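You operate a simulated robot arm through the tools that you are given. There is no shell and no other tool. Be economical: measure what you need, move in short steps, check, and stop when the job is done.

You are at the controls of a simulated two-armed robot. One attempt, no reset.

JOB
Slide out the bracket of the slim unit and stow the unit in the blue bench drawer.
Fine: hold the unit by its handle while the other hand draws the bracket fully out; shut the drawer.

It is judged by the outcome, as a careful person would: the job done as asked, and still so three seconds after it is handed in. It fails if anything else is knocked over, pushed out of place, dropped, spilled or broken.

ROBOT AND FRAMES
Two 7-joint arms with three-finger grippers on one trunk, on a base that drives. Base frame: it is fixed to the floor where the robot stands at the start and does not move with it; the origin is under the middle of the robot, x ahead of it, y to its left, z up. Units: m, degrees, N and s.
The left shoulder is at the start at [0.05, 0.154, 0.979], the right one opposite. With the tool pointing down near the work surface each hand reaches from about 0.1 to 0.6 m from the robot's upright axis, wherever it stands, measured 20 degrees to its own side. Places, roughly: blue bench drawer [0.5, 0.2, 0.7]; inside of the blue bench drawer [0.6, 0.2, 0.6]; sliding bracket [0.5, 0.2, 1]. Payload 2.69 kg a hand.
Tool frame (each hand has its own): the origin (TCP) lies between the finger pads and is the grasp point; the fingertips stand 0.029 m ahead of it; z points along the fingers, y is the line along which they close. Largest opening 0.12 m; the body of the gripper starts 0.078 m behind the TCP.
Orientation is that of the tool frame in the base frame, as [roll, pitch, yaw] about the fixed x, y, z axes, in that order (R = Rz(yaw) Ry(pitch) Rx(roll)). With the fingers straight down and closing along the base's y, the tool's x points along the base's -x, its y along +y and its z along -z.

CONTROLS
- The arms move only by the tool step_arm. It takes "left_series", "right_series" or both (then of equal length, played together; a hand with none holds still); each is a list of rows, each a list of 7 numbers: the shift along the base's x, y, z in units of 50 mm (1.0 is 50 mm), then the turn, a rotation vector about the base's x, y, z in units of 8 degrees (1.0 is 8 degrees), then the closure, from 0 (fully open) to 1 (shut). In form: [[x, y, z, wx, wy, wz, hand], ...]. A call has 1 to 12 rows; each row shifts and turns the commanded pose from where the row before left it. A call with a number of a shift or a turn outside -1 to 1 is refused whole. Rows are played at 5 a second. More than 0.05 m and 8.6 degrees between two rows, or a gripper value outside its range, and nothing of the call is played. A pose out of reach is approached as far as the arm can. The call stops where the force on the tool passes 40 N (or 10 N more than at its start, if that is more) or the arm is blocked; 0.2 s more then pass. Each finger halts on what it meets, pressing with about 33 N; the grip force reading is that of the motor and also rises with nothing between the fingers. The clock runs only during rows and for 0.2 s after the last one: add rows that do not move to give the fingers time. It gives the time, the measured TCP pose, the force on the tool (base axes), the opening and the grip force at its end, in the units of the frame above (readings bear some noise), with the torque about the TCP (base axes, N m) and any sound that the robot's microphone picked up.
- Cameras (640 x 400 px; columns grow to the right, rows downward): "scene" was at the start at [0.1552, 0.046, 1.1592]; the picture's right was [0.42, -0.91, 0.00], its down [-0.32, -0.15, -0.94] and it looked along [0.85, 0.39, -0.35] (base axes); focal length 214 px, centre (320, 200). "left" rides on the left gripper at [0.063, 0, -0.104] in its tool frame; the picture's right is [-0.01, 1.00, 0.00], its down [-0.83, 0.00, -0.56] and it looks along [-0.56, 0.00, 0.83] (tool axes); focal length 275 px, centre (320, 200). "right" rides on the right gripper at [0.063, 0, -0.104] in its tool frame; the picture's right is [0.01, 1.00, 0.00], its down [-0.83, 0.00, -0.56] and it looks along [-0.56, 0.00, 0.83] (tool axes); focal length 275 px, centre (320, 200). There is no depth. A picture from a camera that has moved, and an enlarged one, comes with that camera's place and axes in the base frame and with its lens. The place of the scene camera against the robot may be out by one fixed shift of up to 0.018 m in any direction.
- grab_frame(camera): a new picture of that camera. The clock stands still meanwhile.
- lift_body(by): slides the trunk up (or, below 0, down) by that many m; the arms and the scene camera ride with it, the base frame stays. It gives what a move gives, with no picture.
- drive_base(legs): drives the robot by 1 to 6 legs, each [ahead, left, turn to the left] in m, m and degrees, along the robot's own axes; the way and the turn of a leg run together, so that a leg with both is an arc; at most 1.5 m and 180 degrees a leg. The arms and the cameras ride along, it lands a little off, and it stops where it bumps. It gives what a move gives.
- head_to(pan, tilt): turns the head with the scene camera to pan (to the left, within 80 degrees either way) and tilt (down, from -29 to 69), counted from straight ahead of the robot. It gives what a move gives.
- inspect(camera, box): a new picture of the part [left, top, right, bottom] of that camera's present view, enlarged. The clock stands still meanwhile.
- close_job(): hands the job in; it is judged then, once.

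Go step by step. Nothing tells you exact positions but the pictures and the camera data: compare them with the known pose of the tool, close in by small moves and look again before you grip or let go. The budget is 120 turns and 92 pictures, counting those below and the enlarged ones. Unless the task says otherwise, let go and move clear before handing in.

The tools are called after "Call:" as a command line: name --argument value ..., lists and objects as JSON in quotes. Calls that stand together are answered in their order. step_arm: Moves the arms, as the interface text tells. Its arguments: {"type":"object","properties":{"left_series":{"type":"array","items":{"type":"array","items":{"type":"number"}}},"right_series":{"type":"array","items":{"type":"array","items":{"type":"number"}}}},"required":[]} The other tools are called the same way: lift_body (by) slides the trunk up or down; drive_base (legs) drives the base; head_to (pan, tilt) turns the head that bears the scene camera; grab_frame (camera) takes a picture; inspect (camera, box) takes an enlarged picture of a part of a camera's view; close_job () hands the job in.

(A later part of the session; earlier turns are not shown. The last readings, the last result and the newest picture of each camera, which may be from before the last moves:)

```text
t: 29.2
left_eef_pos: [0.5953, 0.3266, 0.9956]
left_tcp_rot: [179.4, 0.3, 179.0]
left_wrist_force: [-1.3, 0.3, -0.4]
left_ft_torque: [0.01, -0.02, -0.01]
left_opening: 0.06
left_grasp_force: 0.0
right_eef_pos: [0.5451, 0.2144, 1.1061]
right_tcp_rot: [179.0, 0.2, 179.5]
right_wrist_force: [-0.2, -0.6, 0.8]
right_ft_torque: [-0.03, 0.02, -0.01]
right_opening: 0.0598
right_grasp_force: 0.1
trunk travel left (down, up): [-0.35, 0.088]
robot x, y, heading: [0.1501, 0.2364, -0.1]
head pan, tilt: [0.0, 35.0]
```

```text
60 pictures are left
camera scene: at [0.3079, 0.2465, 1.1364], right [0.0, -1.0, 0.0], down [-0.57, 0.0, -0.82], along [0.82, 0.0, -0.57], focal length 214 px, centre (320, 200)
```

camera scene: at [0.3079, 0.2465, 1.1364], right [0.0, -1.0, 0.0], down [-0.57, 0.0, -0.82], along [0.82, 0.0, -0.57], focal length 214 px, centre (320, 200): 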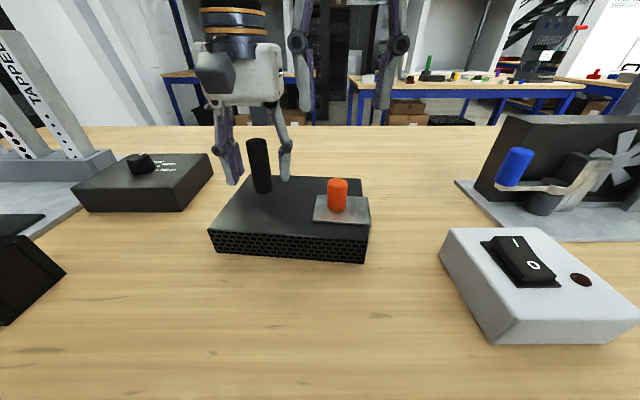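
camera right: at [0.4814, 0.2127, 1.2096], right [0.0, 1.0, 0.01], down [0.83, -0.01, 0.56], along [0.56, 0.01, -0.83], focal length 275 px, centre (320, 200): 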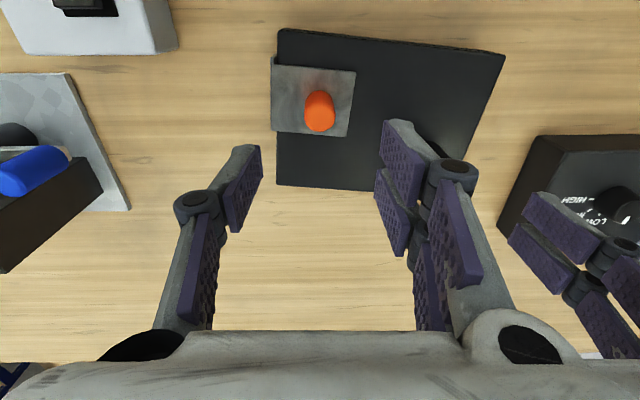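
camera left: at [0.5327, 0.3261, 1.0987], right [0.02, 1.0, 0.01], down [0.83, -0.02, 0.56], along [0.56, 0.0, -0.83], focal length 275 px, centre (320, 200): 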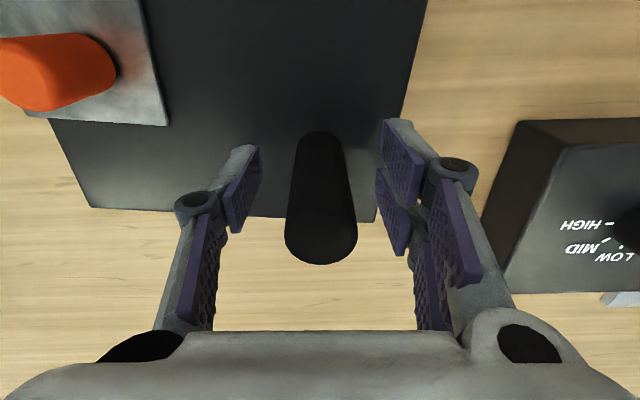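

The post is centred between the left fingers, so I'll close on it and then bring the right hand down around the peg.

Call:
step_arm --left_series '[[0, 0, 0, 0, 0, 0, 1], [0, 0, 0, 0, 0, 0, 1], [0, 0, 0, 0, 0, 0, 1]]'

Call:
step_arm --right_series '[[0.02, 0.02, -0.5, 0, 0, 0, 0.5], [0, 0, -0.6, 0, 0, 0, 0.5], [0, 0, -0.6, 0, 0, 0, 0.5], [0, 0, -0.6, 0, 0, 0, 0.5]]'

Call:
grab_frame --camera "right"

Call:
grab_frame --camera "scene"

```text
t: 30.0
left_eef_pos: [0.5971, 0.3262, 0.9959]
left_tcp_rot: [179.3, 0.3, 179.0]
left_wrist_force: [-1.1, -0.7, -0.1]
left_ft_torque: [-0.08, -0.3, 0.08]
left_opening: 0.0274
left_grasp_force: 33.5
right_eef_pos: [0.5445, 0.2126, 1.105]
right_tcp_rot: [179.0, 0.2, 179.5]
right_wrist_force: [0.6, 0.7, 0.0]
right_ft_torque: [0.01, -0.01, 0.04]
right_opening: 0.06
right_grasp_force: 0.1
trunk travel left (down, up): [-0.35, 0.088]
robot x, y, heading: [0.1489, 0.2399, -0.6]
head pan, tilt: [0.0, 35.0]
```

```text
t: 31.0
left_eef_pos: [0.5959, 0.327, 0.995]
left_tcp_rot: [179.2, 0.3, 178.9]
left_wrist_force: [-0.4, -1.2, 0.0]
left_ft_torque: [-0.08, 0.13, 0.08]
left_opening: 0.0274
left_grasp_force: 32.9
right_eef_pos: [0.5439, 0.2161, 0.9918]
right_tcp_rot: [179.1, 0.2, 179.5]
right_wrist_force: [-0.9, 1.5, 0.8]
right_ft_torque: [-0.01, -0.01, -0.01]
right_opening: 0.0598
right_grasp_force: 0.2
trunk travel left (down, up): [-0.35, 0.088]
robot x, y, heading: [0.1499, 0.2394, -0.2]
head pan, tilt: [0.0, 35.0]
```

```text
59 pictures are left
camera right: at [0.4811, 0.2137, 1.096], right [0.0, 1.0, 0.02], down [0.83, -0.01, 0.56], along [0.56, 0.01, -0.83], focal length 275 px, centre (320, 200)
```

right: 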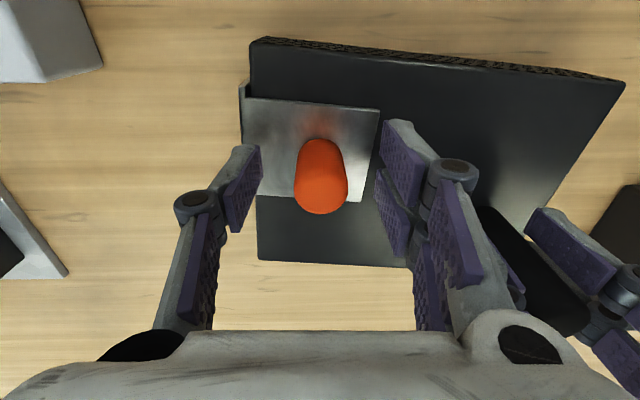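

```text
58 pictures are left
camera scene: at [0.3078, 0.2464, 1.1364], right [0.0, -1.0, 0.0], down [-0.57, 0.0, -0.82], along [0.82, 0.0, -0.57], focal length 214 px, centre (320, 200)
```

scene: 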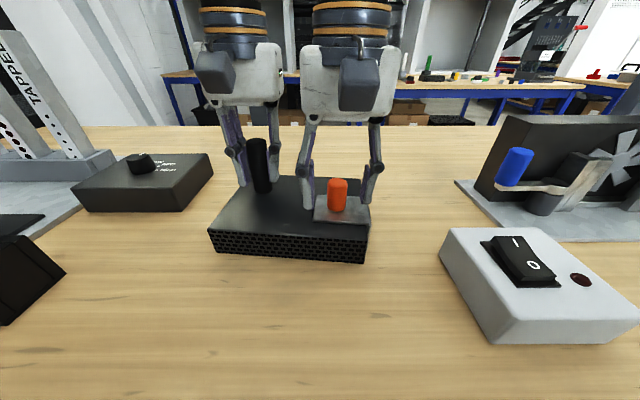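

Call:
step_arm --right_series '[[0, 0, 0, 0, 0, 0, 1], [0, 0, 0, 0, 0, 0, 1], [0, 0, 0, 0, 0, 0, 1]]'

Call:
step_arm --right_series '[[-0.02, -0.2, 0, 0, 0, 0, 1], [-0.02, -0.2, 0, 0, 0, 0, 1], [0, 0, 0, 0, 0, 0, 1]]'

Call:
grab_frame --camera "scene"

Call:
grab_frame --camera "right"

```text
t: 31.8
left_eef_pos: [0.5962, 0.3271, 0.994]
left_tcp_rot: [179.3, 0.3, 179.1]
left_wrist_force: [-2.0, -2.3, -0.4]
left_ft_torque: [-0.08, 0.06, 0.1]
left_opening: 0.0273
left_grasp_force: 32.7
right_eef_pos: [0.5446, 0.2165, 0.9918]
right_tcp_rot: [179.0, 0.2, 179.6]
right_wrist_force: [0.2, 3.3, 0.0]
right_ft_torque: [0.05, -0.01, 0.11]
right_opening: 0.0251
right_grasp_force: 32.8
trunk travel left (down, up): [-0.35, 0.088]
robot x, y, heading: [0.1491, 0.2427, -0.0]
head pan, tilt: [0.0, 35.0]
```

```text
t: 32.3
left_eef_pos: [0.5936, 0.3207, 0.9963]
left_tcp_rot: [-180.0, 0.1, 178.4]
left_wrist_force: [-3.4, -2.6, -3.8]
left_ft_torque: [-0.2, -0.61, -0.25]
left_opening: 0.0275
left_grasp_force: 32.9
right_eef_pos: [0.544, 0.2055, 0.9912]
right_tcp_rot: [178.5, 0.5, 179.7]
right_wrist_force: [3.2, 0.6, 0.1]
right_ft_torque: [-0.39, 0.07, -0.23]
right_opening: 0.0252
right_grasp_force: 33.1
trunk travel left (down, up): [-0.35, 0.088]
robot x, y, heading: [0.1514, 0.238, 0.0]
head pan, tilt: [0.0, 35.0]
stopped in row 2 (left hand): the force on the tool passed its limit at 43 N (the readings are from after the stop); the commanded pose is now the measured one
```

```text
57 pictures are left
camera scene: at [0.308, 0.2464, 1.1364], right [0.0, -1.0, 0.0], down [-0.57, 0.0, -0.82], along [0.82, 0.0, -0.57], focal length 214 px, centre (320, 200)
```

scene: 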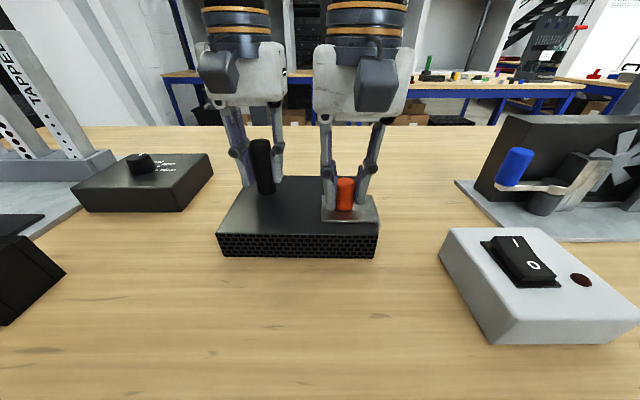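

```text
56 pictures are left
camera right: at [0.4808, 0.2027, 1.0957], right [0.0, 1.0, 0.03], down [0.83, -0.02, 0.56], along [0.56, 0.02, -0.83], focal length 275 px, centre (320, 200)
```

right: 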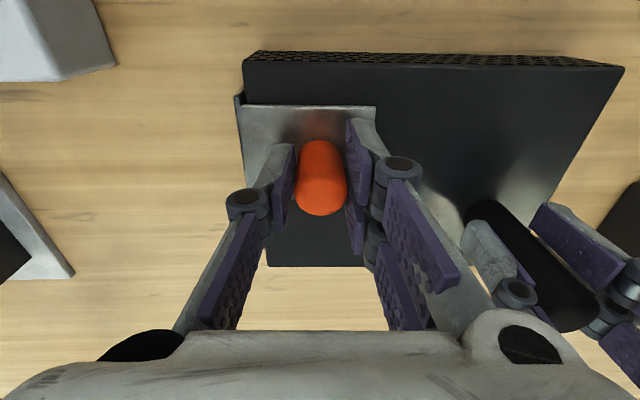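

The whole unit shifted about 8 mm with the bracket and the force rose, so I need a closer look at how the bracket is fitted before pulling harder.

Call:
inspect --camera "scene" --box '[290, 160, 410, 270]'

Call:
inspect --camera "right" --box '[200, 30, 420, 280]'

Call:
inspect --camera "left" --box '[0, 0, 320, 200]'

```text
3.64 times, centred on (350, 215) of scene
camera zoom: at [0.308, 0.2464, 1.1364], right [0.0, -1.0, 0.0], down [-0.57, 0.0, -0.82], along [0.82, 0.0, -0.57], focal length 780 px, centre (211, 146)
```

zoom: 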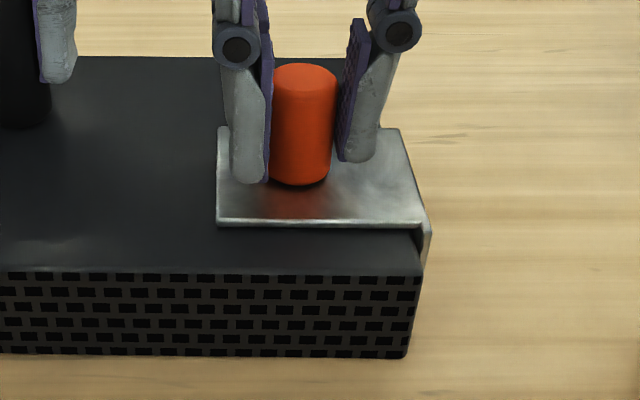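

```text
1.60 times, centred on (310, 155) of right
camera zoom: at [0.4808, 0.2027, 1.0957], right [0.0, 1.0, 0.03], down [0.83, -0.02, 0.56], along [0.56, 0.02, -0.83], focal length 440 px, centre (336, 272)
```

zoom: 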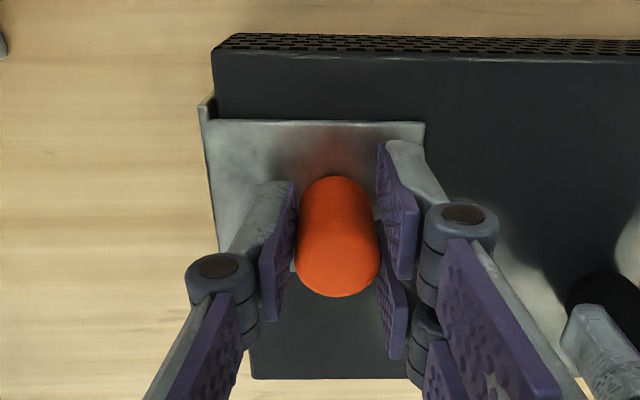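

```text
2.00 times, centred on (160, 100) of left
camera zoom: at [0.531, 0.3221, 1.0993], right [0.03, 1.0, 0.0], down [0.83, -0.03, 0.56], along [0.56, -0.02, -0.83], focal length 551 px, centre (640, 400)
```

zoom: 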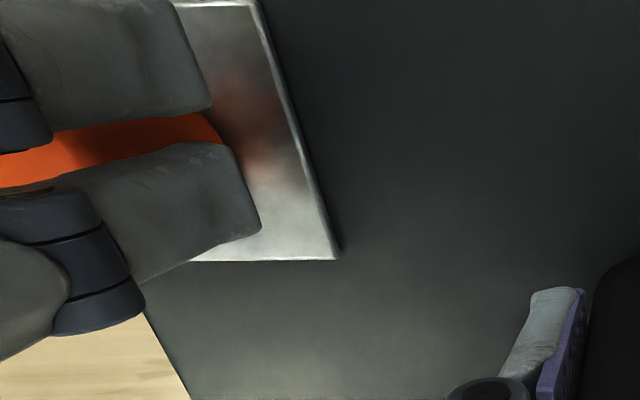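

The bracket seems to have slid about 4–5 mm relative to the post. I'll keep pulling with small, slow steps.

Call:
step_arm --right_series '[[0, -0.05, 0, 0, 0, 0, 1], [0, -0.05, 0, 0, 0, 0, 1], [0, -0.05, 0, 0, 0, 0, 1], [0, -0.05, 0, 0, 0, 0, 1], [0, -0.05, 0, 0, 0, 0, 1], [0, -0.05, 0, 0, 0, 0, 1], [0, -0.05, 0, 0, 0, 0, 1], [0, -0.05, 0, 0, 0, 0, 1]]'

Call:
inspect --camera "scene" --box '[200, 160, 410, 270]'

```text
t: 34.1
left_eef_pos: [0.5922, 0.3178, 0.9957]
left_tcp_rot: [-179.6, 0.0, 178.3]
left_wrist_force: [-9.1, -38.6, -2.1]
left_ft_torque: [-0.91, -0.45, 0.02]
left_opening: 0.0272
left_grasp_force: 33.3
right_eef_pos: [0.5452, 0.1877, 0.9919]
right_tcp_rot: [178.0, 0.8, 179.8]
right_wrist_force: [9.0, 39.6, 1.0]
right_ft_torque: [0.36, 0.35, 0.51]
right_opening: 0.0246
right_grasp_force: 33.1
trunk travel left (down, up): [-0.35, 0.088]
robot x, y, heading: [0.1479, 0.2408, -0.2]
head pan, tilt: [0.0, 35.0]
```

```text
3.05 times, centred on (305, 215) of scene
camera zoom: at [0.3076, 0.2467, 1.1365], right [0.0, -1.0, 0.0], down [-0.57, 0.0, -0.82], along [0.82, 0.0, -0.57], focal length 654 px, centre (366, 154)
```

zoom: 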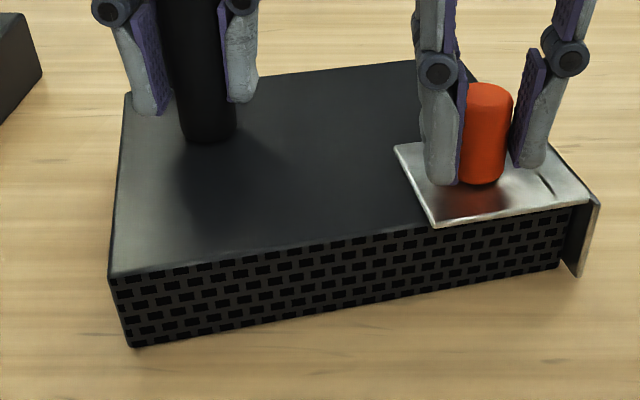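

The bracket is about 20 mm out, but the unit is pivoting in the left grip. I'll check the geometry from the hand cameras.

Call:
grab_frame --camera "right"

Call:
grab_frame --camera "left"

```text
51 pictures are left
camera right: at [0.4801, 0.1842, 1.0956], right [0.0, 1.0, 0.03], down [0.82, -0.02, 0.57], along [0.57, 0.03, -0.82], focal length 275 px, centre (320, 200)
```

right: 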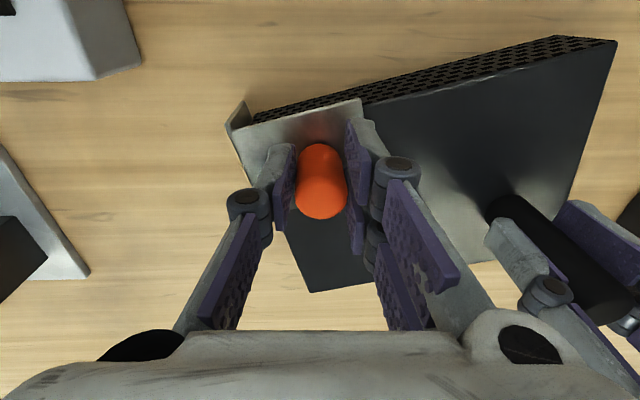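

```text
50 pictures are left
camera left: at [0.5296, 0.3207, 1.0999], right [0.03, 1.0, -0.01], down [0.83, -0.03, 0.56], along [0.56, -0.03, -0.83], focal length 275 px, centre (320, 200)
```

left: 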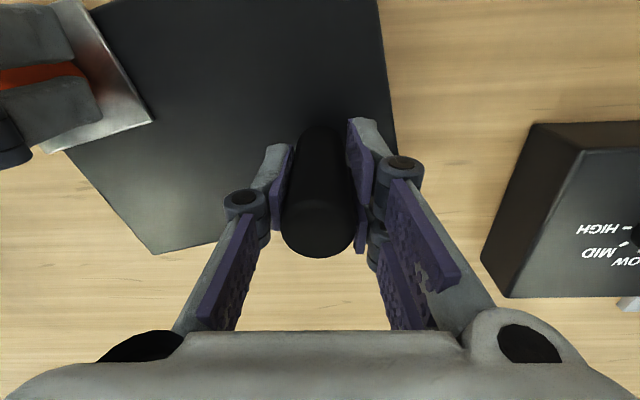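

The bracket slides by friction only, with no side rail, so I'll pull along the line through the held post. I'll share the motion between both hands to stay clear of the boxes on either side.

Call:
step_arm --left_series '[[0.01, 0.02, 0, 0, 0, 0, 1], [0.01, 0.02, 0, 0, 0, 0, 1], [0.01, 0.02, 0, 0, 0, 0, 1], [0.01, 0.02, 0, 0, 0, 0, 1], [0.01, 0.02, 0, 0, 0, 0, 1], [0.01, 0.02, 0, 0, 0, 0, 1]]' --right_series '[[-0.02, -0.03, 0, 0, 0, 0, 1], [-0.02, -0.03, 0, 0, 0, 0, 1], [-0.02, -0.03, 0, 0, 0, 0, 1], [-0.02, -0.03, 0, 0, 0, 0, 1], [-0.02, -0.03, 0, 0, 0, 0, 1], [-0.02, -0.03, 0, 0, 0, 0, 1]]'

Call:
grab_frame --camera "right"

```text
t: 34.5
left_eef_pos: [0.5925, 0.3165, 0.9958]
left_tcp_rot: [-179.2, -0.2, 178.2]
left_wrist_force: [-3.1, -2.8, -2.1]
left_ft_torque: [-0.13, -0.14, 0.11]
left_opening: 0.0269
left_grasp_force: 33.1
right_eef_pos: [0.5446, 0.1873, 0.9912]
right_tcp_rot: [177.8, 0.8, 179.8]
right_wrist_force: [3.5, 4.0, 0.1]
right_ft_torque: [-0.42, 0.04, -0.1]
right_opening: 0.0247
right_grasp_force: 33.0
trunk travel left (down, up): [-0.35, 0.088]
robot x, y, heading: [0.1486, 0.2434, -0.4]
head pan, tilt: [0.0, 35.0]
stopped in row 2 (right hand): the force on the tool passed its limit at 52 N (the readings are from after the stop); the commanded pose is now the measured one
```

```text
49 pictures are left
camera right: at [0.48, 0.183, 1.0954], right [0.0, 1.0, 0.04], down [0.82, -0.02, 0.57], along [0.57, 0.03, -0.82], focal length 275 px, centre (320, 200)
```

right: 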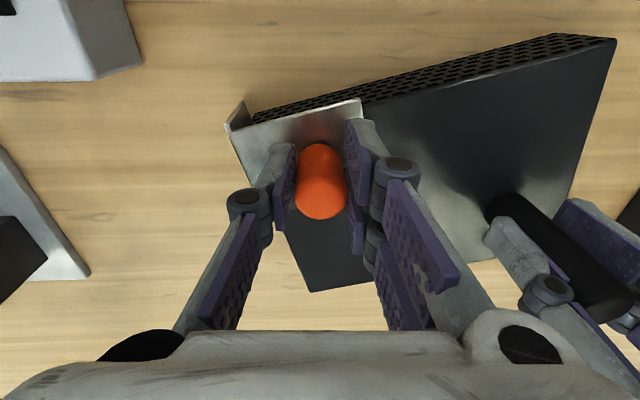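

Working it through in the unit's own frame, the bracket hasn't moved along the long axis at all. It slid 35 mm towards the unit's front, so it slides out the front, guided by the end flange. I'll pull in that direction instead.

Call:
step_arm --right_series '[[-0.06, -0.013, 0, 0, 0, 0, 1], [-0.06, -0.013, 0, 0, 0, 0, 1], [-0.06, -0.013, 0, 0, 0, 0, 1], [-0.06, -0.013, 0, 0, 0, 0, 1], [-0.06, -0.013, 0, 0, 0, 0, 1]]'

Call:
grab_frame --camera "right"

```text
t: 35.6
left_eef_pos: [0.59, 0.3132, 0.9963]
left_tcp_rot: [-178.8, -0.5, 177.8]
left_wrist_force: [-3.0, -3.6, -4.0]
left_ft_torque: [0.16, -0.01, -0.03]
left_opening: 0.0267
left_grasp_force: 32.8
right_eef_pos: [0.5338, 0.1868, 0.9923]
right_tcp_rot: [177.3, 1.0, 179.8]
right_wrist_force: [2.4, 4.9, -0.2]
right_ft_torque: [-0.45, 0.11, -0.16]
right_opening: 0.0247
right_grasp_force: 32.4
trunk travel left (down, up): [-0.35, 0.088]
robot x, y, heading: [0.1482, 0.2406, -0.0]
head pan, tilt: [0.0, 35.0]
stopped in row 5 (left hand): the force on the tool passed its limit at 42 N (the readings are from after the stop); the commanded pose is now the measured one
```

```text
48 pictures are left
camera right: at [0.4687, 0.1814, 1.0952], right [0.0, 1.0, 0.04], down [0.82, -0.02, 0.57], along [0.57, 0.04, -0.82], focal length 275 px, centre (320, 200)
```

right: 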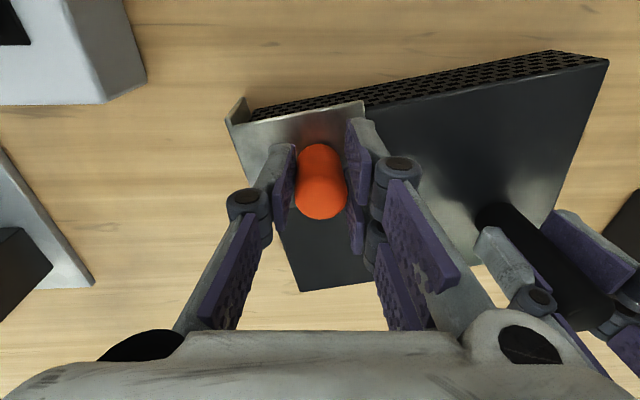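

Call:
inspect --camera "scene" --box '[200, 150, 400, 275]'

Call:
inspect --camera "right" --box '[200, 80, 400, 300]'

```text
3.20 times, centred on (300, 212) of scene
camera zoom: at [0.3081, 0.2465, 1.1363], right [0.0, -1.0, 0.0], down [-0.57, 0.0, -0.82], along [0.82, 0.0, -0.57], focal length 686 px, centre (384, 160)
```

zoom: 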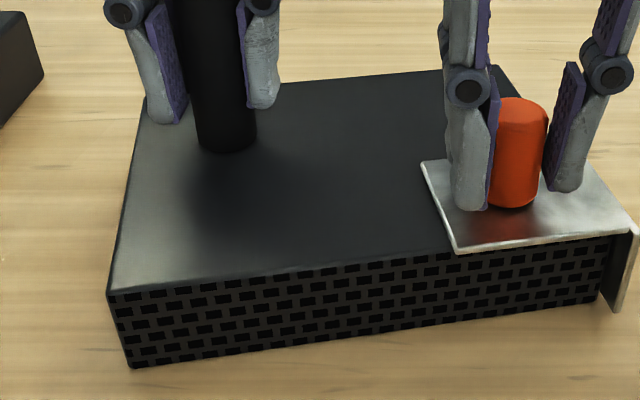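

```text
1.82 times, centred on (300, 190) of right
camera zoom: at [0.4687, 0.1814, 1.0952], right [0.0, 1.0, 0.04], down [0.82, -0.02, 0.57], along [0.57, 0.04, -0.82], focal length 500 px, centre (356, 218)
```

zoom: 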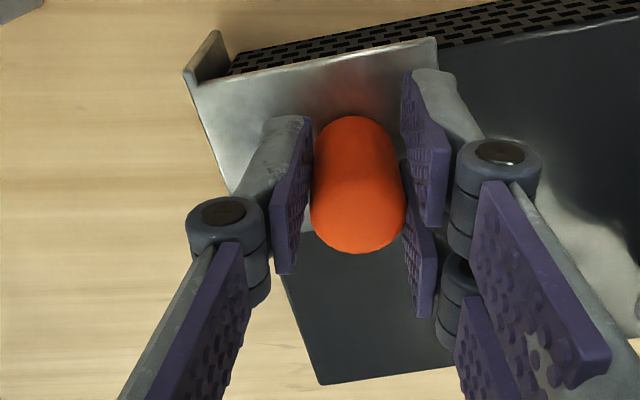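

Pulling is turning the unit about the post rather than sliding the bracket. I'll press the held unit onto the bench with the left hand to stop it pivoting, then check the load.

Call:
step_arm --left_series '[[0, 0, -0.05, 0, 0, 0, 1], [0, 0, -0.05, 0, 0, 0, 1], [0, 0, 0, 0, 0, 0, 1]]'

```text
t: 36.4
left_eef_pos: [0.5897, 0.3149, 0.992]
left_tcp_rot: [-178.7, -0.2, 178.0]
left_wrist_force: [-2.3, -4.5, 29.1]
left_ft_torque: [-0.17, -0.15, -0.02]
left_opening: 0.0271
left_grasp_force: 33.2
right_eef_pos: [0.5328, 0.1861, 0.993]
right_tcp_rot: [177.4, 1.0, 180.0]
right_wrist_force: [4.4, 8.5, -9.9]
right_ft_torque: [-0.52, 0.06, -0.08]
right_opening: 0.0249
right_grasp_force: 32.8
trunk travel left (down, up): [-0.35, 0.088]
robot x, y, heading: [0.1454, 0.2409, -0.3]
head pan, tilt: [0.0, 35.0]
```

Call:
step_arm --right_series '[[0, 0, -0.02, -0.2, 0, 0, 1], [-0.05, -0.008, 0, 0, 0, 0, 1], [-0.05, -0.008, 0, 0, 0, 0, 1], [-0.05, -0.008, 0, 0, 0, 0, 1], [-0.05, -0.008, 0, 0, 0, 0, 1], [-0.05, -0.008, 0, 0, 0, 0, 1]]'

Call:
grab_frame --camera "right"

```text
t: 37.8
left_eef_pos: [0.5873, 0.3103, 0.9892]
left_tcp_rot: [-178.7, -1.0, 177.7]
left_wrist_force: [-5.5, -2.8, -0.5]
left_ft_torque: [0.29, -0.45, -0.05]
left_opening: 0.0269
left_grasp_force: 32.5
right_eef_pos: [0.5225, 0.1872, 0.9931]
right_tcp_rot: [178.3, 1.5, 179.8]
right_wrist_force: [5.0, 2.5, 0.3]
right_ft_torque: [-0.26, -0.11, -0.08]
right_opening: 0.0247
right_grasp_force: 33.3
trunk travel left (down, up): [-0.35, 0.088]
robot x, y, heading: [0.1485, 0.2409, -0.2]
head pan, tilt: [0.0, 35.0]
stopped in row 6 (right hand): the force on the tool passed its limit at 41 N (the readings are from after the stop); the commanded pose is now the measured one
```

```text
45 pictures are left
camera right: at [0.4568, 0.1837, 1.095], right [0.0, 1.0, 0.03], down [0.82, -0.01, 0.58], along [0.58, 0.02, -0.82], focal length 275 px, centre (320, 200)
```

right: 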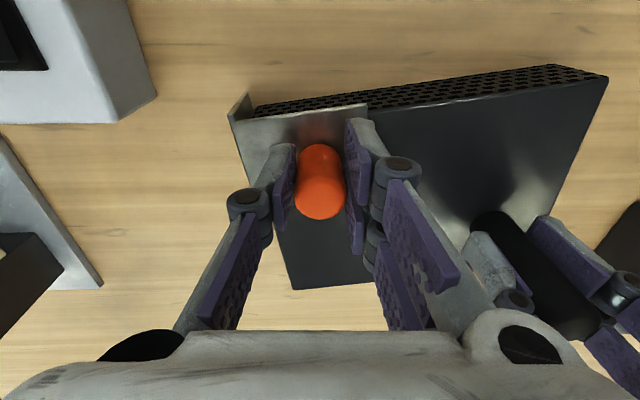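

The unit pivots again and the bracket stays flush with the front. I'll pull in 1 mm steps along the post-to-peg line and stop short of the limit, so I can read the actual forces.

Call:
step_arm --right_series '[[-0.01, -0.02, 0, 0, 0, 0, 1], [-0.01, -0.02, 0, 0, 0, 0, 1], [-0.01, -0.02, 0, 0, 0, 0, 1], [0, 0, 0, 0, 0, 0, 1], [0, 0, 0, 0, 0, 0, 1]]'

```text
t: 39.0
left_eef_pos: [0.5868, 0.3096, 0.99]
left_tcp_rot: [-178.5, -0.8, 177.5]
left_wrist_force: [-13.7, -27.4, -1.6]
left_ft_torque: [0.24, -0.19, -0.1]
left_opening: 0.0267
left_grasp_force: 32.6
right_eef_pos: [0.5226, 0.1854, 0.9916]
right_tcp_rot: [178.1, 1.5, 179.9]
right_wrist_force: [13.4, 27.4, 0.1]
right_ft_torque: [0.04, -0.07, 0.19]
right_opening: 0.0249
right_grasp_force: 33.3
trunk travel left (down, up): [-0.35, 0.088]
robot x, y, heading: [0.1461, 0.2438, -0.3]
head pan, tilt: [0.0, 35.0]
```

Call:
step_arm --right_series '[[-0.01, -0.01, 0, 0, 0, 0, 1], [-0.01, -0.01, 0, 0, 0, 0, 1], [0, 0, 0, 0, 0, 0, 1], [-0.01, 0, 0, 0, 0, 0, 1], [-0.01, 0, 0, 0, 0, 0, 1], [0, 0, 0, 0, 0, 0, 1]]'

```text
t: 40.2
left_eef_pos: [0.5853, 0.3086, 0.9896]
left_tcp_rot: [-178.3, -1.1, 177.3]
left_wrist_force: [-3.0, -3.9, -1.9]
left_ft_torque: [0.78, -0.38, -0.08]
left_opening: 0.0269
left_grasp_force: 33.2
right_eef_pos: [0.5215, 0.1852, 0.9924]
right_tcp_rot: [178.1, 1.8, 179.9]
right_wrist_force: [3.7, 4.8, 0.5]
right_ft_torque: [-0.38, -0.06, -0.05]
right_opening: 0.0249
right_grasp_force: 33.3
trunk travel left (down, up): [-0.35, 0.088]
robot x, y, heading: [0.1471, 0.2398, -0.1]
head pan, tilt: [0.0, 35.0]
stopped in row 5 (right hand): the force on the tool passed its limit at 41 N (the readings are from after the stop); the commanded pose is now the measured one
```

Call:
inspect --camera "scene" --box '[330, 180, 420, 260]'

Call:
inspect --camera "right" --box '[220, 80, 320, 160]'

```text
5.00 times, centred on (375, 220) of scene
camera zoom: at [0.308, 0.2465, 1.1363], right [0.0, -1.0, 0.0], down [-0.57, 0.0, -0.82], along [0.82, 0.0, -0.57], focal length 1072 px, centre (45, 100)
```

zoom: 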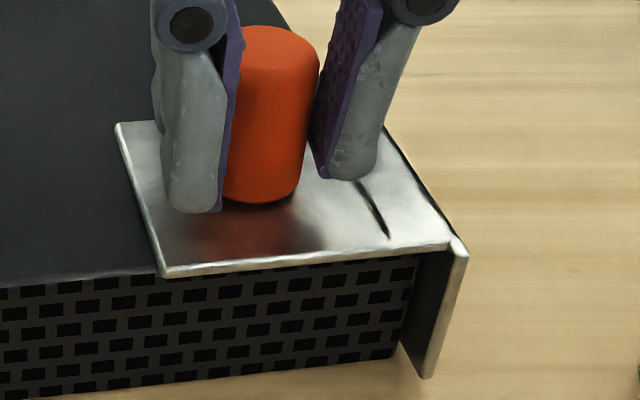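

```text
5.00 times, centred on (270, 120) of right
camera zoom: at [0.4549, 0.1807, 1.0947], right [0.0, 1.0, 0.04], down [0.81, -0.02, 0.58], along [0.58, 0.03, -0.81], focal length 1376 px, centre (570, 600)
```

zoom: 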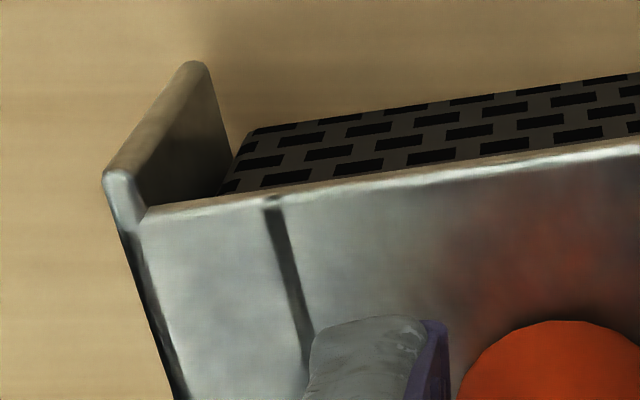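

The close-up shows the flange now standing about 1 cm off the unit's end, so the bracket is a clip wrapped around the end and the pull tilts and pinches it. I'll lift both hands together off the bench and level the tilts to free the clip.

Call:
step_arm --left_series '[[0, 0, 0.1, 0, 0, 0, 1], [0, 0, 0.1, 0, 0, 0, 1], [0, 0, 0.1, 0, 0, 0, 1], [0, 0, 0.1, 0.15, 0, 0, 1], [0, 0, 0.1, 0.15, 0, 0, 1], [0, 0, 0, 0, 0, 0, 1]]' --right_series '[[0, 0, 0.1, 0, 0, 0, 1], [0, 0, 0.1, 0, 0, 0, 1], [0, 0, 0.1, 0, 0, 0, 1], [0, 0, 0.1, -0.12, 0, 0, 1], [0, 0, 0.1, -0.12, 0, 0, 1], [0, 0, 0, 0, 0, 0, 1]]'

Call:
grab_frame --camera "scene"

```text
t: 41.6
left_eef_pos: [0.5864, 0.3077, 1.0151]
left_tcp_rot: [179.6, -1.2, 177.4]
left_wrist_force: [-9.5, -22.5, -2.3]
left_ft_torque: [-0.65, 0.25, 0.04]
left_opening: 0.0268
left_grasp_force: 33.3
right_eef_pos: [0.5208, 0.1855, 1.0183]
right_tcp_rot: [179.7, 1.8, -180.0]
right_wrist_force: [10.0, 22.1, -6.6]
right_ft_torque: [0.51, -0.07, 0.15]
right_opening: 0.0242
right_grasp_force: 33.5
trunk travel left (down, up): [-0.35, 0.088]
robot x, y, heading: [0.147, 0.2371, -0.2]
head pan, tilt: [0.0, 35.0]
```

```text
42 pictures are left
camera scene: at [0.3082, 0.2465, 1.1363], right [0.0, -1.0, 0.0], down [-0.57, 0.0, -0.82], along [0.82, 0.0, -0.57], focal length 214 px, centre (320, 200)
```

scene: 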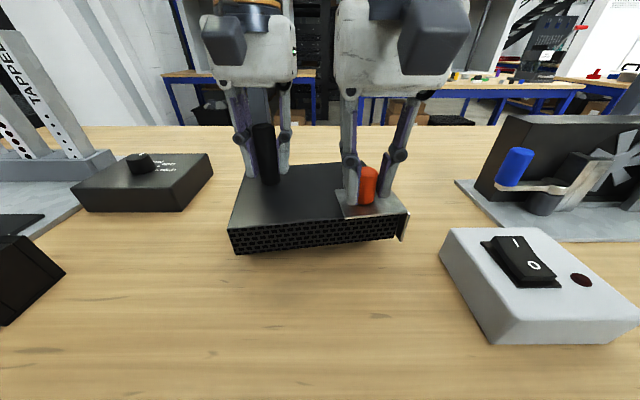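

Call:
step_arm --right_series '[[-0.01, -0.02, 0, 0, 0, 0, 1], [-0.01, -0.02, 0, 0, 0, 0, 1], [-0.01, -0.02, 0, 0, 0, 0, 1], [0, 0, 0, 0, 0, 0, 1], [-0.01, -0.02, 0, 0, 0, 0, 1], [0, 0, 0, 0, 0, 0, 1]]'

Call:
grab_frame --camera "right"

```text
t: 42.7
left_eef_pos: [0.5845, 0.3076, 1.0141]
left_tcp_rot: [179.7, -1.6, 177.3]
left_wrist_force: [-1.4, -2.0, -3.8]
left_ft_torque: [-0.13, 0.18, -0.06]
left_opening: 0.0268
left_grasp_force: 32.6
right_eef_pos: [0.5194, 0.1834, 1.0167]
right_tcp_rot: [179.4, 2.0, 180.0]
right_wrist_force: [3.2, 2.7, -5.5]
right_ft_torque: [0.06, 0.06, -0.08]
right_opening: 0.0245
right_grasp_force: 33.0
trunk travel left (down, up): [-0.35, 0.088]
robot x, y, heading: [0.1524, 0.2424, -0.4]
head pan, tilt: [0.0, 35.0]
stopped in row 5 (left hand): the force on the tool passed its limit at 41 N (the readings are from after the stop); the commanded pose is now the measured one
```

```text
41 pictures are left
camera right: at [0.4532, 0.1819, 1.1195], right [0.0, 1.0, 0.01], down [0.81, 0.0, 0.58], along [0.58, 0.01, -0.81], focal length 275 px, centre (320, 200)
```

right: 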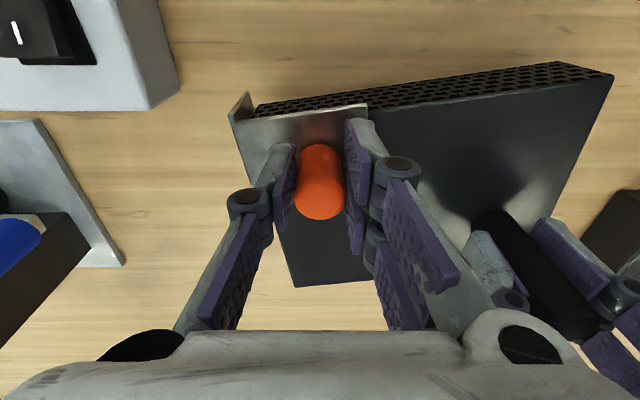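

The bracket still won't move outward. I'll test which way it moves freely by easing the peg back toward the post a few millimetres and reading the forces.

Call:
step_arm --right_series '[[0.015, 0.026, 0, 0, 0, 0, 1], [0.015, 0.026, 0, 0, 0, 0, 1], [0.015, 0.026, 0, 0, 0, 0, 1], [0.015, 0.026, 0, 0, 0, 0, 1], [0.015, 0.026, 0, 0, 0, 0, 1], [0, 0, 0, 0, 0, 0, 1]]'

Call:
inspect --camera "scene" --box '[220, 130, 420, 255]'

```text
t: 44.1
left_eef_pos: [0.5844, 0.3054, 1.0143]
left_tcp_rot: [179.8, -1.5, 177.3]
left_wrist_force: [-0.7, 11.5, -3.7]
left_ft_torque: [0.23, 0.22, -0.36]
left_opening: 0.0265
left_grasp_force: 32.9
right_eef_pos: [0.5221, 0.1898, 1.0171]
right_tcp_rot: [179.3, 1.9, 179.8]
right_wrist_force: [0.4, -11.8, -4.9]
right_ft_torque: [-0.33, -0.06, -0.46]
right_opening: 0.0244
right_grasp_force: 32.9
trunk travel left (down, up): [-0.35, 0.088]
robot x, y, heading: [0.1471, 0.2376, -0.2]
head pan, tilt: [0.0, 35.0]
```

```text
3.20 times, centred on (320, 192) of scene
camera zoom: at [0.3082, 0.2465, 1.1363], right [0.0, -1.0, 0.0], down [-0.57, 0.0, -0.82], along [0.82, 0.0, -0.57], focal length 686 px, centre (320, 224)
```

zoom: 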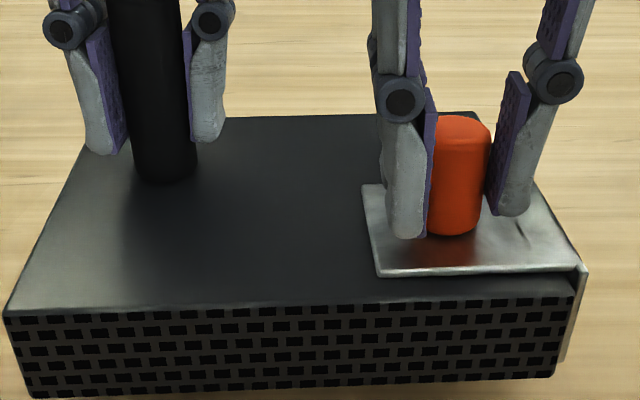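

It slides back freely under light force, so the outward pull is jamming because I'm pulling high on the peg and tipping the clip. I'll lean both hands' fingertips apart so the pull acts low, at the level of the plate.

Call:
step_arm --left_series '[[0, 0, 0, 0.1, 0, 0, 1], [0, 0, 0, 0.1, 0, 0, 1], [0, 0, 0, 0.1, 0, 0, 1], [0, 0, 0, 0.1, 0, 0, 1], [0, 0, 0, 0, 0, 0, 1]]' --right_series '[[0, 0, 0, -0.1, 0, 0, 1], [0, 0, 0, -0.1, 0, 0, 1], [0, 0, 0, -0.1, 0, 0, 1], [0, 0, 0, -0.1, 0, 0, 1], [0, 0, 0, 0, 0, 0, 1]]'

Call:
inspect --camera "scene" --box '[220, 130, 420, 255]'

```text
t: 45.3
left_eef_pos: [0.5857, 0.3061, 1.0149]
left_tcp_rot: [176.8, -1.6, 177.4]
left_wrist_force: [0.0, -14.7, 5.0]
left_ft_torque: [-1.67, -0.05, 0.32]
left_opening: 0.0283
left_grasp_force: 33.0
right_eef_pos: [0.524, 0.1904, 1.0185]
right_tcp_rot: [-177.6, 1.9, -179.8]
right_wrist_force: [0.6, 13.7, -14.5]
right_ft_torque: [0.6, 0.78, 0.52]
right_opening: 0.0248
right_grasp_force: 33.0
trunk travel left (down, up): [-0.35, 0.088]
robot x, y, heading: [0.1489, 0.2384, 0.0]
head pan, tilt: [0.0, 35.0]
```

```text
3.20 times, centred on (320, 192) of scene
camera zoom: at [0.3081, 0.2465, 1.1363], right [0.0, -1.0, 0.0], down [-0.57, 0.0, -0.82], along [0.82, 0.0, -0.57], focal length 686 px, centre (320, 224)
```

zoom: 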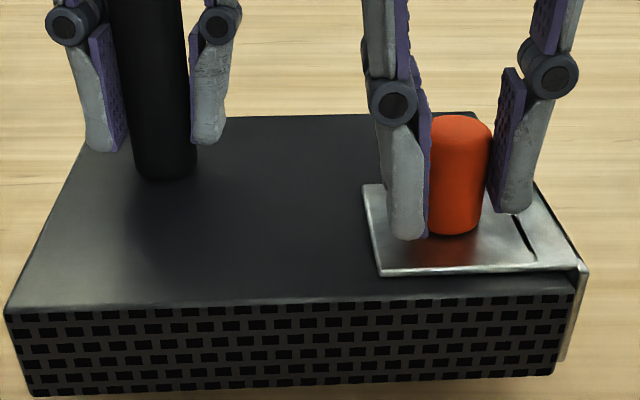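

Call:
step_arm --right_series '[[0, -0.03, 0, 0, 0, 0, 1], [0, -0.03, 0, 0, 0, 0, 1], [0, -0.03, 0, 0, 0, 0, 1], [0, -0.03, 0, 0, 0, 0, 1], [0, 0, 0, 0, 0, 0, 1]]'

Call:
inspect --camera "scene" --box '[220, 130, 420, 255]'

```text
t: 46.5
left_eef_pos: [0.5842, 0.3072, 1.0145]
left_tcp_rot: [176.5, -1.7, 177.4]
left_wrist_force: [3.7, -4.8, -1.5]
left_ft_torque: [-1.23, -0.08, 0.34]
left_opening: 0.0286
left_grasp_force: 32.8
right_eef_pos: [0.5245, 0.1841, 1.0175]
right_tcp_rot: [-177.4, 2.0, 180.0]
right_wrist_force: [-2.7, 4.5, -8.2]
right_ft_torque: [0.8, 0.48, 0.35]
right_opening: 0.025
right_grasp_force: 33.0
trunk travel left (down, up): [-0.35, 0.088]
robot x, y, heading: [0.147, 0.2391, -0.1]
head pan, tilt: [0.0, 35.0]
```

```text
3.20 times, centred on (320, 192) of scene
camera zoom: at [0.3082, 0.2465, 1.1363], right [0.0, -1.0, 0.0], down [-0.57, 0.0, -0.82], along [0.82, 0.0, -0.57], focal length 686 px, centre (320, 224)
```

zoom: 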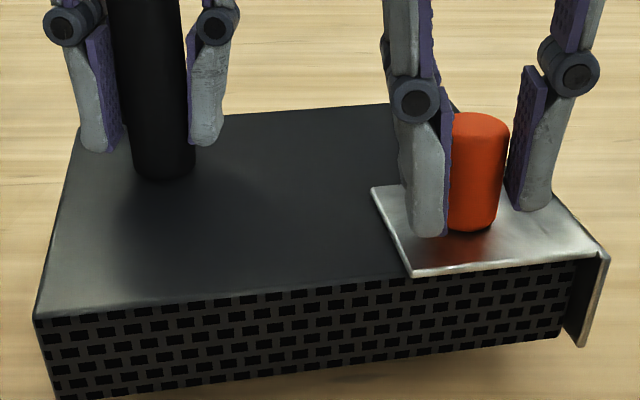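

With the lean, the bracket slides at only about 5 N. I'll keep pulling.

Call:
step_arm --right_series '[[0, -0.04, 0, -0.05, 0, 0, 1], [0, -0.04, 0, -0.05, 0, 0, 1], [0, -0.04, 0, 0, 0, 0, 1], [0, -0.04, 0, 0, 0, 0, 1], [0, -0.04, 0, 0, 0, 0, 1], [0, -0.04, 0, 0, 0, 0, 1], [0, 0, 0, 0, 0, 0, 1]]'

Call:
inspect --camera "scene" --box '[220, 130, 420, 255]'

```text
t: 47.5
left_eef_pos: [0.5834, 0.3035, 1.0147]
left_tcp_rot: [177.1, -1.9, 177.1]
left_wrist_force: [-2.3, -1.7, -0.3]
left_ft_torque: [-1.02, 0.28, -0.11]
left_opening: 0.0275
left_grasp_force: 33.3
right_eef_pos: [0.5249, 0.1782, 1.0174]
right_tcp_rot: [-177.0, 2.2, -179.9]
right_wrist_force: [1.8, 2.2, -7.2]
right_ft_torque: [0.52, 0.05, -0.12]
right_opening: 0.0244
right_grasp_force: 33.2
trunk travel left (down, up): [-0.35, 0.088]
robot x, y, heading: [0.1467, 0.2412, -0.0]
head pan, tilt: [0.0, 35.0]
stopped in row 5 (right hand): the force on the tool passed its limit at 42 N (the readings are from after the stop); the commanded pose is now the measured one
```

```text
3.20 times, centred on (320, 192) of scene
camera zoom: at [0.3082, 0.2464, 1.1363], right [0.0, -1.0, 0.0], down [-0.57, 0.0, -0.82], along [0.82, 0.0, -0.57], focal length 686 px, centre (320, 224)
```

zoom: 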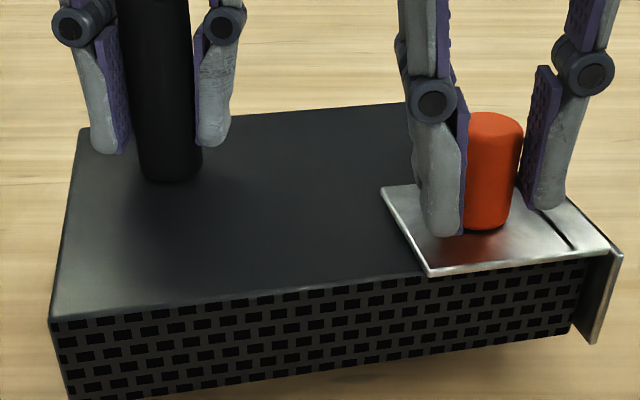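

I misread the gap: the dark strip is the flange sticking out past the unit's front, so the bracket does slide toward the front. Pulling sideways loads the guide and jams it. I'll pull along the front direction and twist both hands counter-clockwise to keep the unit from yawing.

Call:
step_arm --left_series '[[0, 0, 0, -0.15, 0, 0.2, 1], [0, 0, 0, -0.1, 0, 0.2, 1], [0, 0, 0, 0, 0, 0.2, 1], [0, 0, 0, 0, 0, 0.15, 1], [0, 0, 0, 0, 0, 0.15, 1], [0, 0, 0, 0, 0, 0.15, 1], [0, 0, 0, 0, 0, 0.1, 1], [0, 0, 0, 0, 0, 0.1, 1]]' --right_series '[[0, 0.02, 0, 0.1, 0, 0.2, 1], [0, 0.02, 0, 0.1, 0, 0.2, 1], [-0.04, 0, 0, 0, 0, 0.2, 1], [-0.04, 0, 0, 0, 0, 0.15, 1], [-0.04, 0, 0, 0, 0, 0.15, 1], [-0.04, 0, 0, 0, 0, 0.15, 1], [-0.04, 0, 0, 0, 0, 0.1, 1], [-0.04, 0, 0, 0, 0, 0.1, 1]]'

Call:
inspect --camera "scene" --box '[220, 130, 420, 255]'

```text
t: 49.3
left_eef_pos: [0.5839, 0.3029, 1.0148]
left_tcp_rot: [179.0, -1.8, -172.8]
left_wrist_force: [3.7, 16.2, -6.5]
left_ft_torque: [0.42, -0.05, -0.41]
left_opening: 0.027
left_grasp_force: 32.5
right_eef_pos: [0.5128, 0.1805, 1.0175]
right_tcp_rot: [-178.7, 2.3, -169.9]
right_wrist_force: [-2.6, -17.0, -3.0]
right_ft_torque: [-0.35, 0.15, -0.38]
right_opening: 0.023
right_grasp_force: 33.1
trunk travel left (down, up): [-0.35, 0.088]
robot x, y, heading: [0.1477, 0.243, 0.1]
head pan, tilt: [0.0, 35.0]
```

```text
3.20 times, centred on (320, 192) of scene
camera zoom: at [0.3081, 0.2465, 1.1363], right [0.0, -1.0, 0.0], down [-0.57, 0.0, -0.82], along [0.82, 0.0, -0.57], focal length 686 px, centre (320, 224)
```

zoom: 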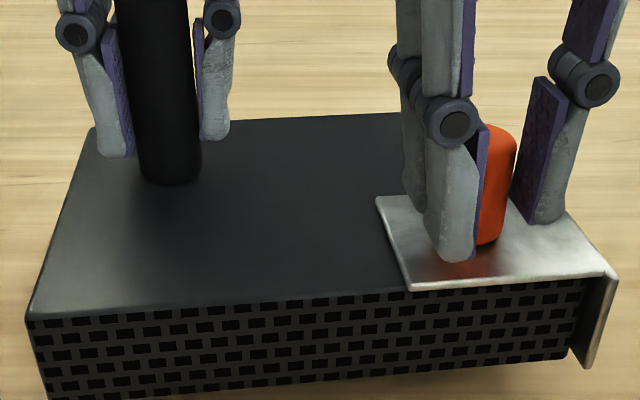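

Call:
step_arm --left_series '[[0, 0, 0, 0, 0, 0.1, 1], [0, 0, 0, 0, 0, 0.1, 1], [0, 0, 0, 0, 0, 0.1, 1], [0, 0, 0, 0, 0, 0.1, 1], [0, 0, 0, 0, 0, 0.1, 1], [0, 0, 0, 0, 0, 0.1, 1]]' --right_series '[[0, -0.04, 0, 0, 0, 0.1, 1], [-0.03, -0.01, 0, 0, 0, 0.1, 1], [-0.03, -0.01, 0, 0, 0, 0.1, 1], [-0.03, -0.01, 0, 0, 0, 0.1, 1], [-0.03, -0.01, 0, 0, 0, 0.1, 1], [-0.03, -0.01, 0, 0, 0, 0.1, 1]]'

Call:
grab_frame --camera "right"

```text
t: 50.7
left_eef_pos: [0.5825, 0.3016, 1.0141]
left_tcp_rot: [179.3, -2.0, -168.3]
left_wrist_force: [-15.5, -25.1, -6.5]
left_ft_torque: [-0.48, 0.19, -0.21]
left_opening: 0.0265
left_grasp_force: 32.8
right_eef_pos: [0.5066, 0.1777, 1.0191]
right_tcp_rot: [-179.0, 2.5, -165.0]
right_wrist_force: [16.2, 25.9, -3.4]
right_ft_torque: [0.69, -0.13, 0.26]
right_opening: 0.0225
right_grasp_force: 32.6
trunk travel left (down, up): [-0.35, 0.088]
robot x, y, heading: [0.1493, 0.2415, -0.2]
head pan, tilt: [0.0, 35.0]
```

```text
35 pictures are left
camera right: at [0.4402, 0.1605, 1.1195], right [-0.26, 0.96, -0.02], down [0.77, 0.22, 0.59], along [0.58, 0.14, -0.81], focal length 275 px, centre (320, 200)
```

right: 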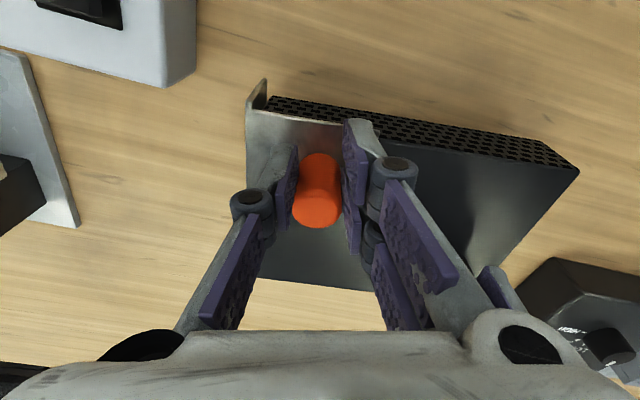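

That gained some travel (post-to-peg distance 0.137 → 0.145). I'll keep pulling toward the front while keeping the sideways load near zero.

Call:
step_arm --left_series '[[0, 0, 0, 0, 0, 0.1, 1], [0, 0, 0, 0, 0, 0.1, 1], [0, 0, 0, 0, 0, 0.1, 1], [0, 0, 0, 0, 0, 0.1, 1], [0, 0, 0, 0, 0, 0.1, 1], [0, 0, 0, 0, 0, 0.1, 1]]' --right_series '[[0, 0.04, 0, 0, 0, 0.1, 1], [-0.03, 0, 0, 0, 0, 0.1, 1], [-0.03, 0, 0, 0, 0, 0.1, 1], [-0.03, -0.005, 0, 0, 0, 0.1, 1], [-0.03, -0.005, 0, 0, 0, 0.1, 1], [-0.03, -0.005, 0, 0, 0, 0.1, 1]]'

Call:
inspect --camera "scene" --box '[220, 130, 420, 255]'

```text
t: 52.1
left_eef_pos: [0.5833, 0.3021, 1.0146]
left_tcp_rot: [179.1, -2.0, -163.3]
left_wrist_force: [-16.3, -24.0, -4.7]
left_ft_torque: [-0.61, 0.34, -0.02]
left_opening: 0.0267
left_grasp_force: 33.3
right_eef_pos: [0.4992, 0.1773, 1.0178]
right_tcp_rot: [-178.9, 2.4, -160.3]
right_wrist_force: [15.2, 24.8, -4.8]
right_ft_torque: [0.64, -0.25, 0.08]
right_opening: 0.0216
right_grasp_force: 33.0
trunk travel left (down, up): [-0.35, 0.088]
robot x, y, heading: [0.1503, 0.242, -0.2]
head pan, tilt: [0.0, 35.0]
```

```text
3.20 times, centred on (320, 192) of scene
camera zoom: at [0.3081, 0.2464, 1.1363], right [0.0, -1.0, 0.0], down [-0.57, 0.0, -0.82], along [0.82, 0.0, -0.57], focal length 686 px, centre (320, 224)
```

zoom: 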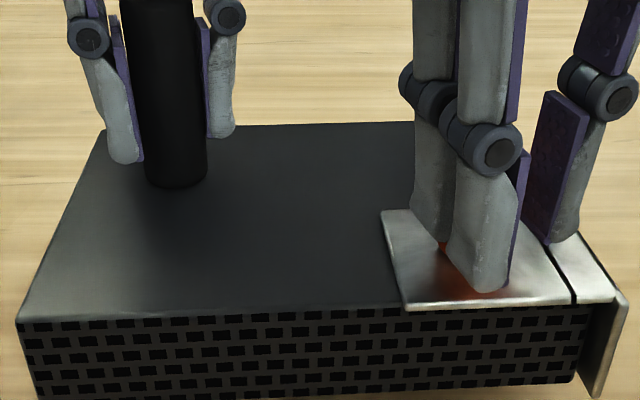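

It's working (0.150 now). Continuing the same way.

Call:
step_arm --left_series '[[0, 0, 0, 0, 0, 0.05, 1], [0, 0, 0, 0, 0, 0.05, 1], [0, 0, 0, 0, 0, 0.05, 1], [0, 0, 0, 0, 0, 0.05, 1], [0, 0, 0, 0, 0, 0.05, 1], [0, 0, 0, 0, 0, 0.05, 1], [0, 0, 0, 0, 0, 0.05, 1], [0, 0, 0, 0, 0, 0.05, 1]]' --right_series '[[0, 0.03, 0, 0, 0, 0.05, 1], [-0.03, 0, 0, 0, 0, 0.05, 1], [-0.03, 0, 0, 0, 0, 0.05, 1], [-0.03, 0, 0, 0, 0, 0.05, 1], [-0.03, 0, 0, 0, 0, 0.05, 1], [-0.03, 0, 0, 0, 0, 0.05, 1], [-0.03, 0, 0, 0, 0, 0.05, 1], [-0.03, 0, 0, 0, 0, 0.05, 1]]'

Call:
grab_frame --camera "right"

```text
t: 53.9
left_eef_pos: [0.5832, 0.3031, 1.0131]
left_tcp_rot: [179.2, -2.1, -160.2]
left_wrist_force: [-20.8, -24.3, -4.7]
left_ft_torque: [-0.67, 0.66, -0.27]
left_opening: 0.0271
left_grasp_force: 33.3
right_eef_pos: [0.4878, 0.1793, 1.0181]
right_tcp_rot: [-179.0, 2.5, -157.0]
right_wrist_force: [19.8, 23.9, -5.1]
right_ft_torque: [0.61, -0.45, 0.13]
right_opening: 0.0203
right_grasp_force: 32.9
trunk travel left (down, up): [-0.35, 0.088]
robot x, y, heading: [0.1478, 0.239, -0.3]
head pan, tilt: [0.0, 35.0]
```

```text
33 pictures are left
camera right: at [0.4252, 0.1553, 1.1191], right [-0.39, 0.92, -0.02], down [0.74, 0.33, 0.59], along [0.55, 0.22, -0.81], focal length 275 px, centre (320, 200)
```

right: 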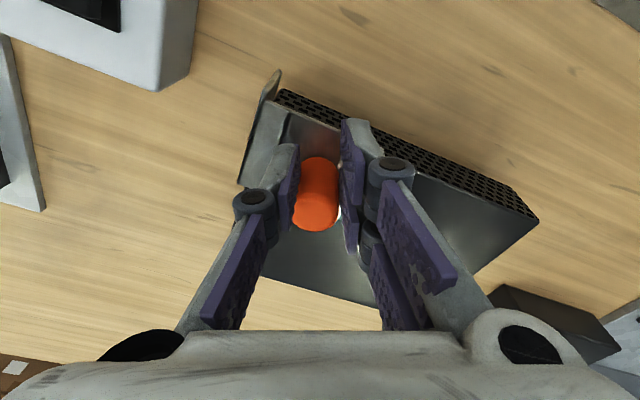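

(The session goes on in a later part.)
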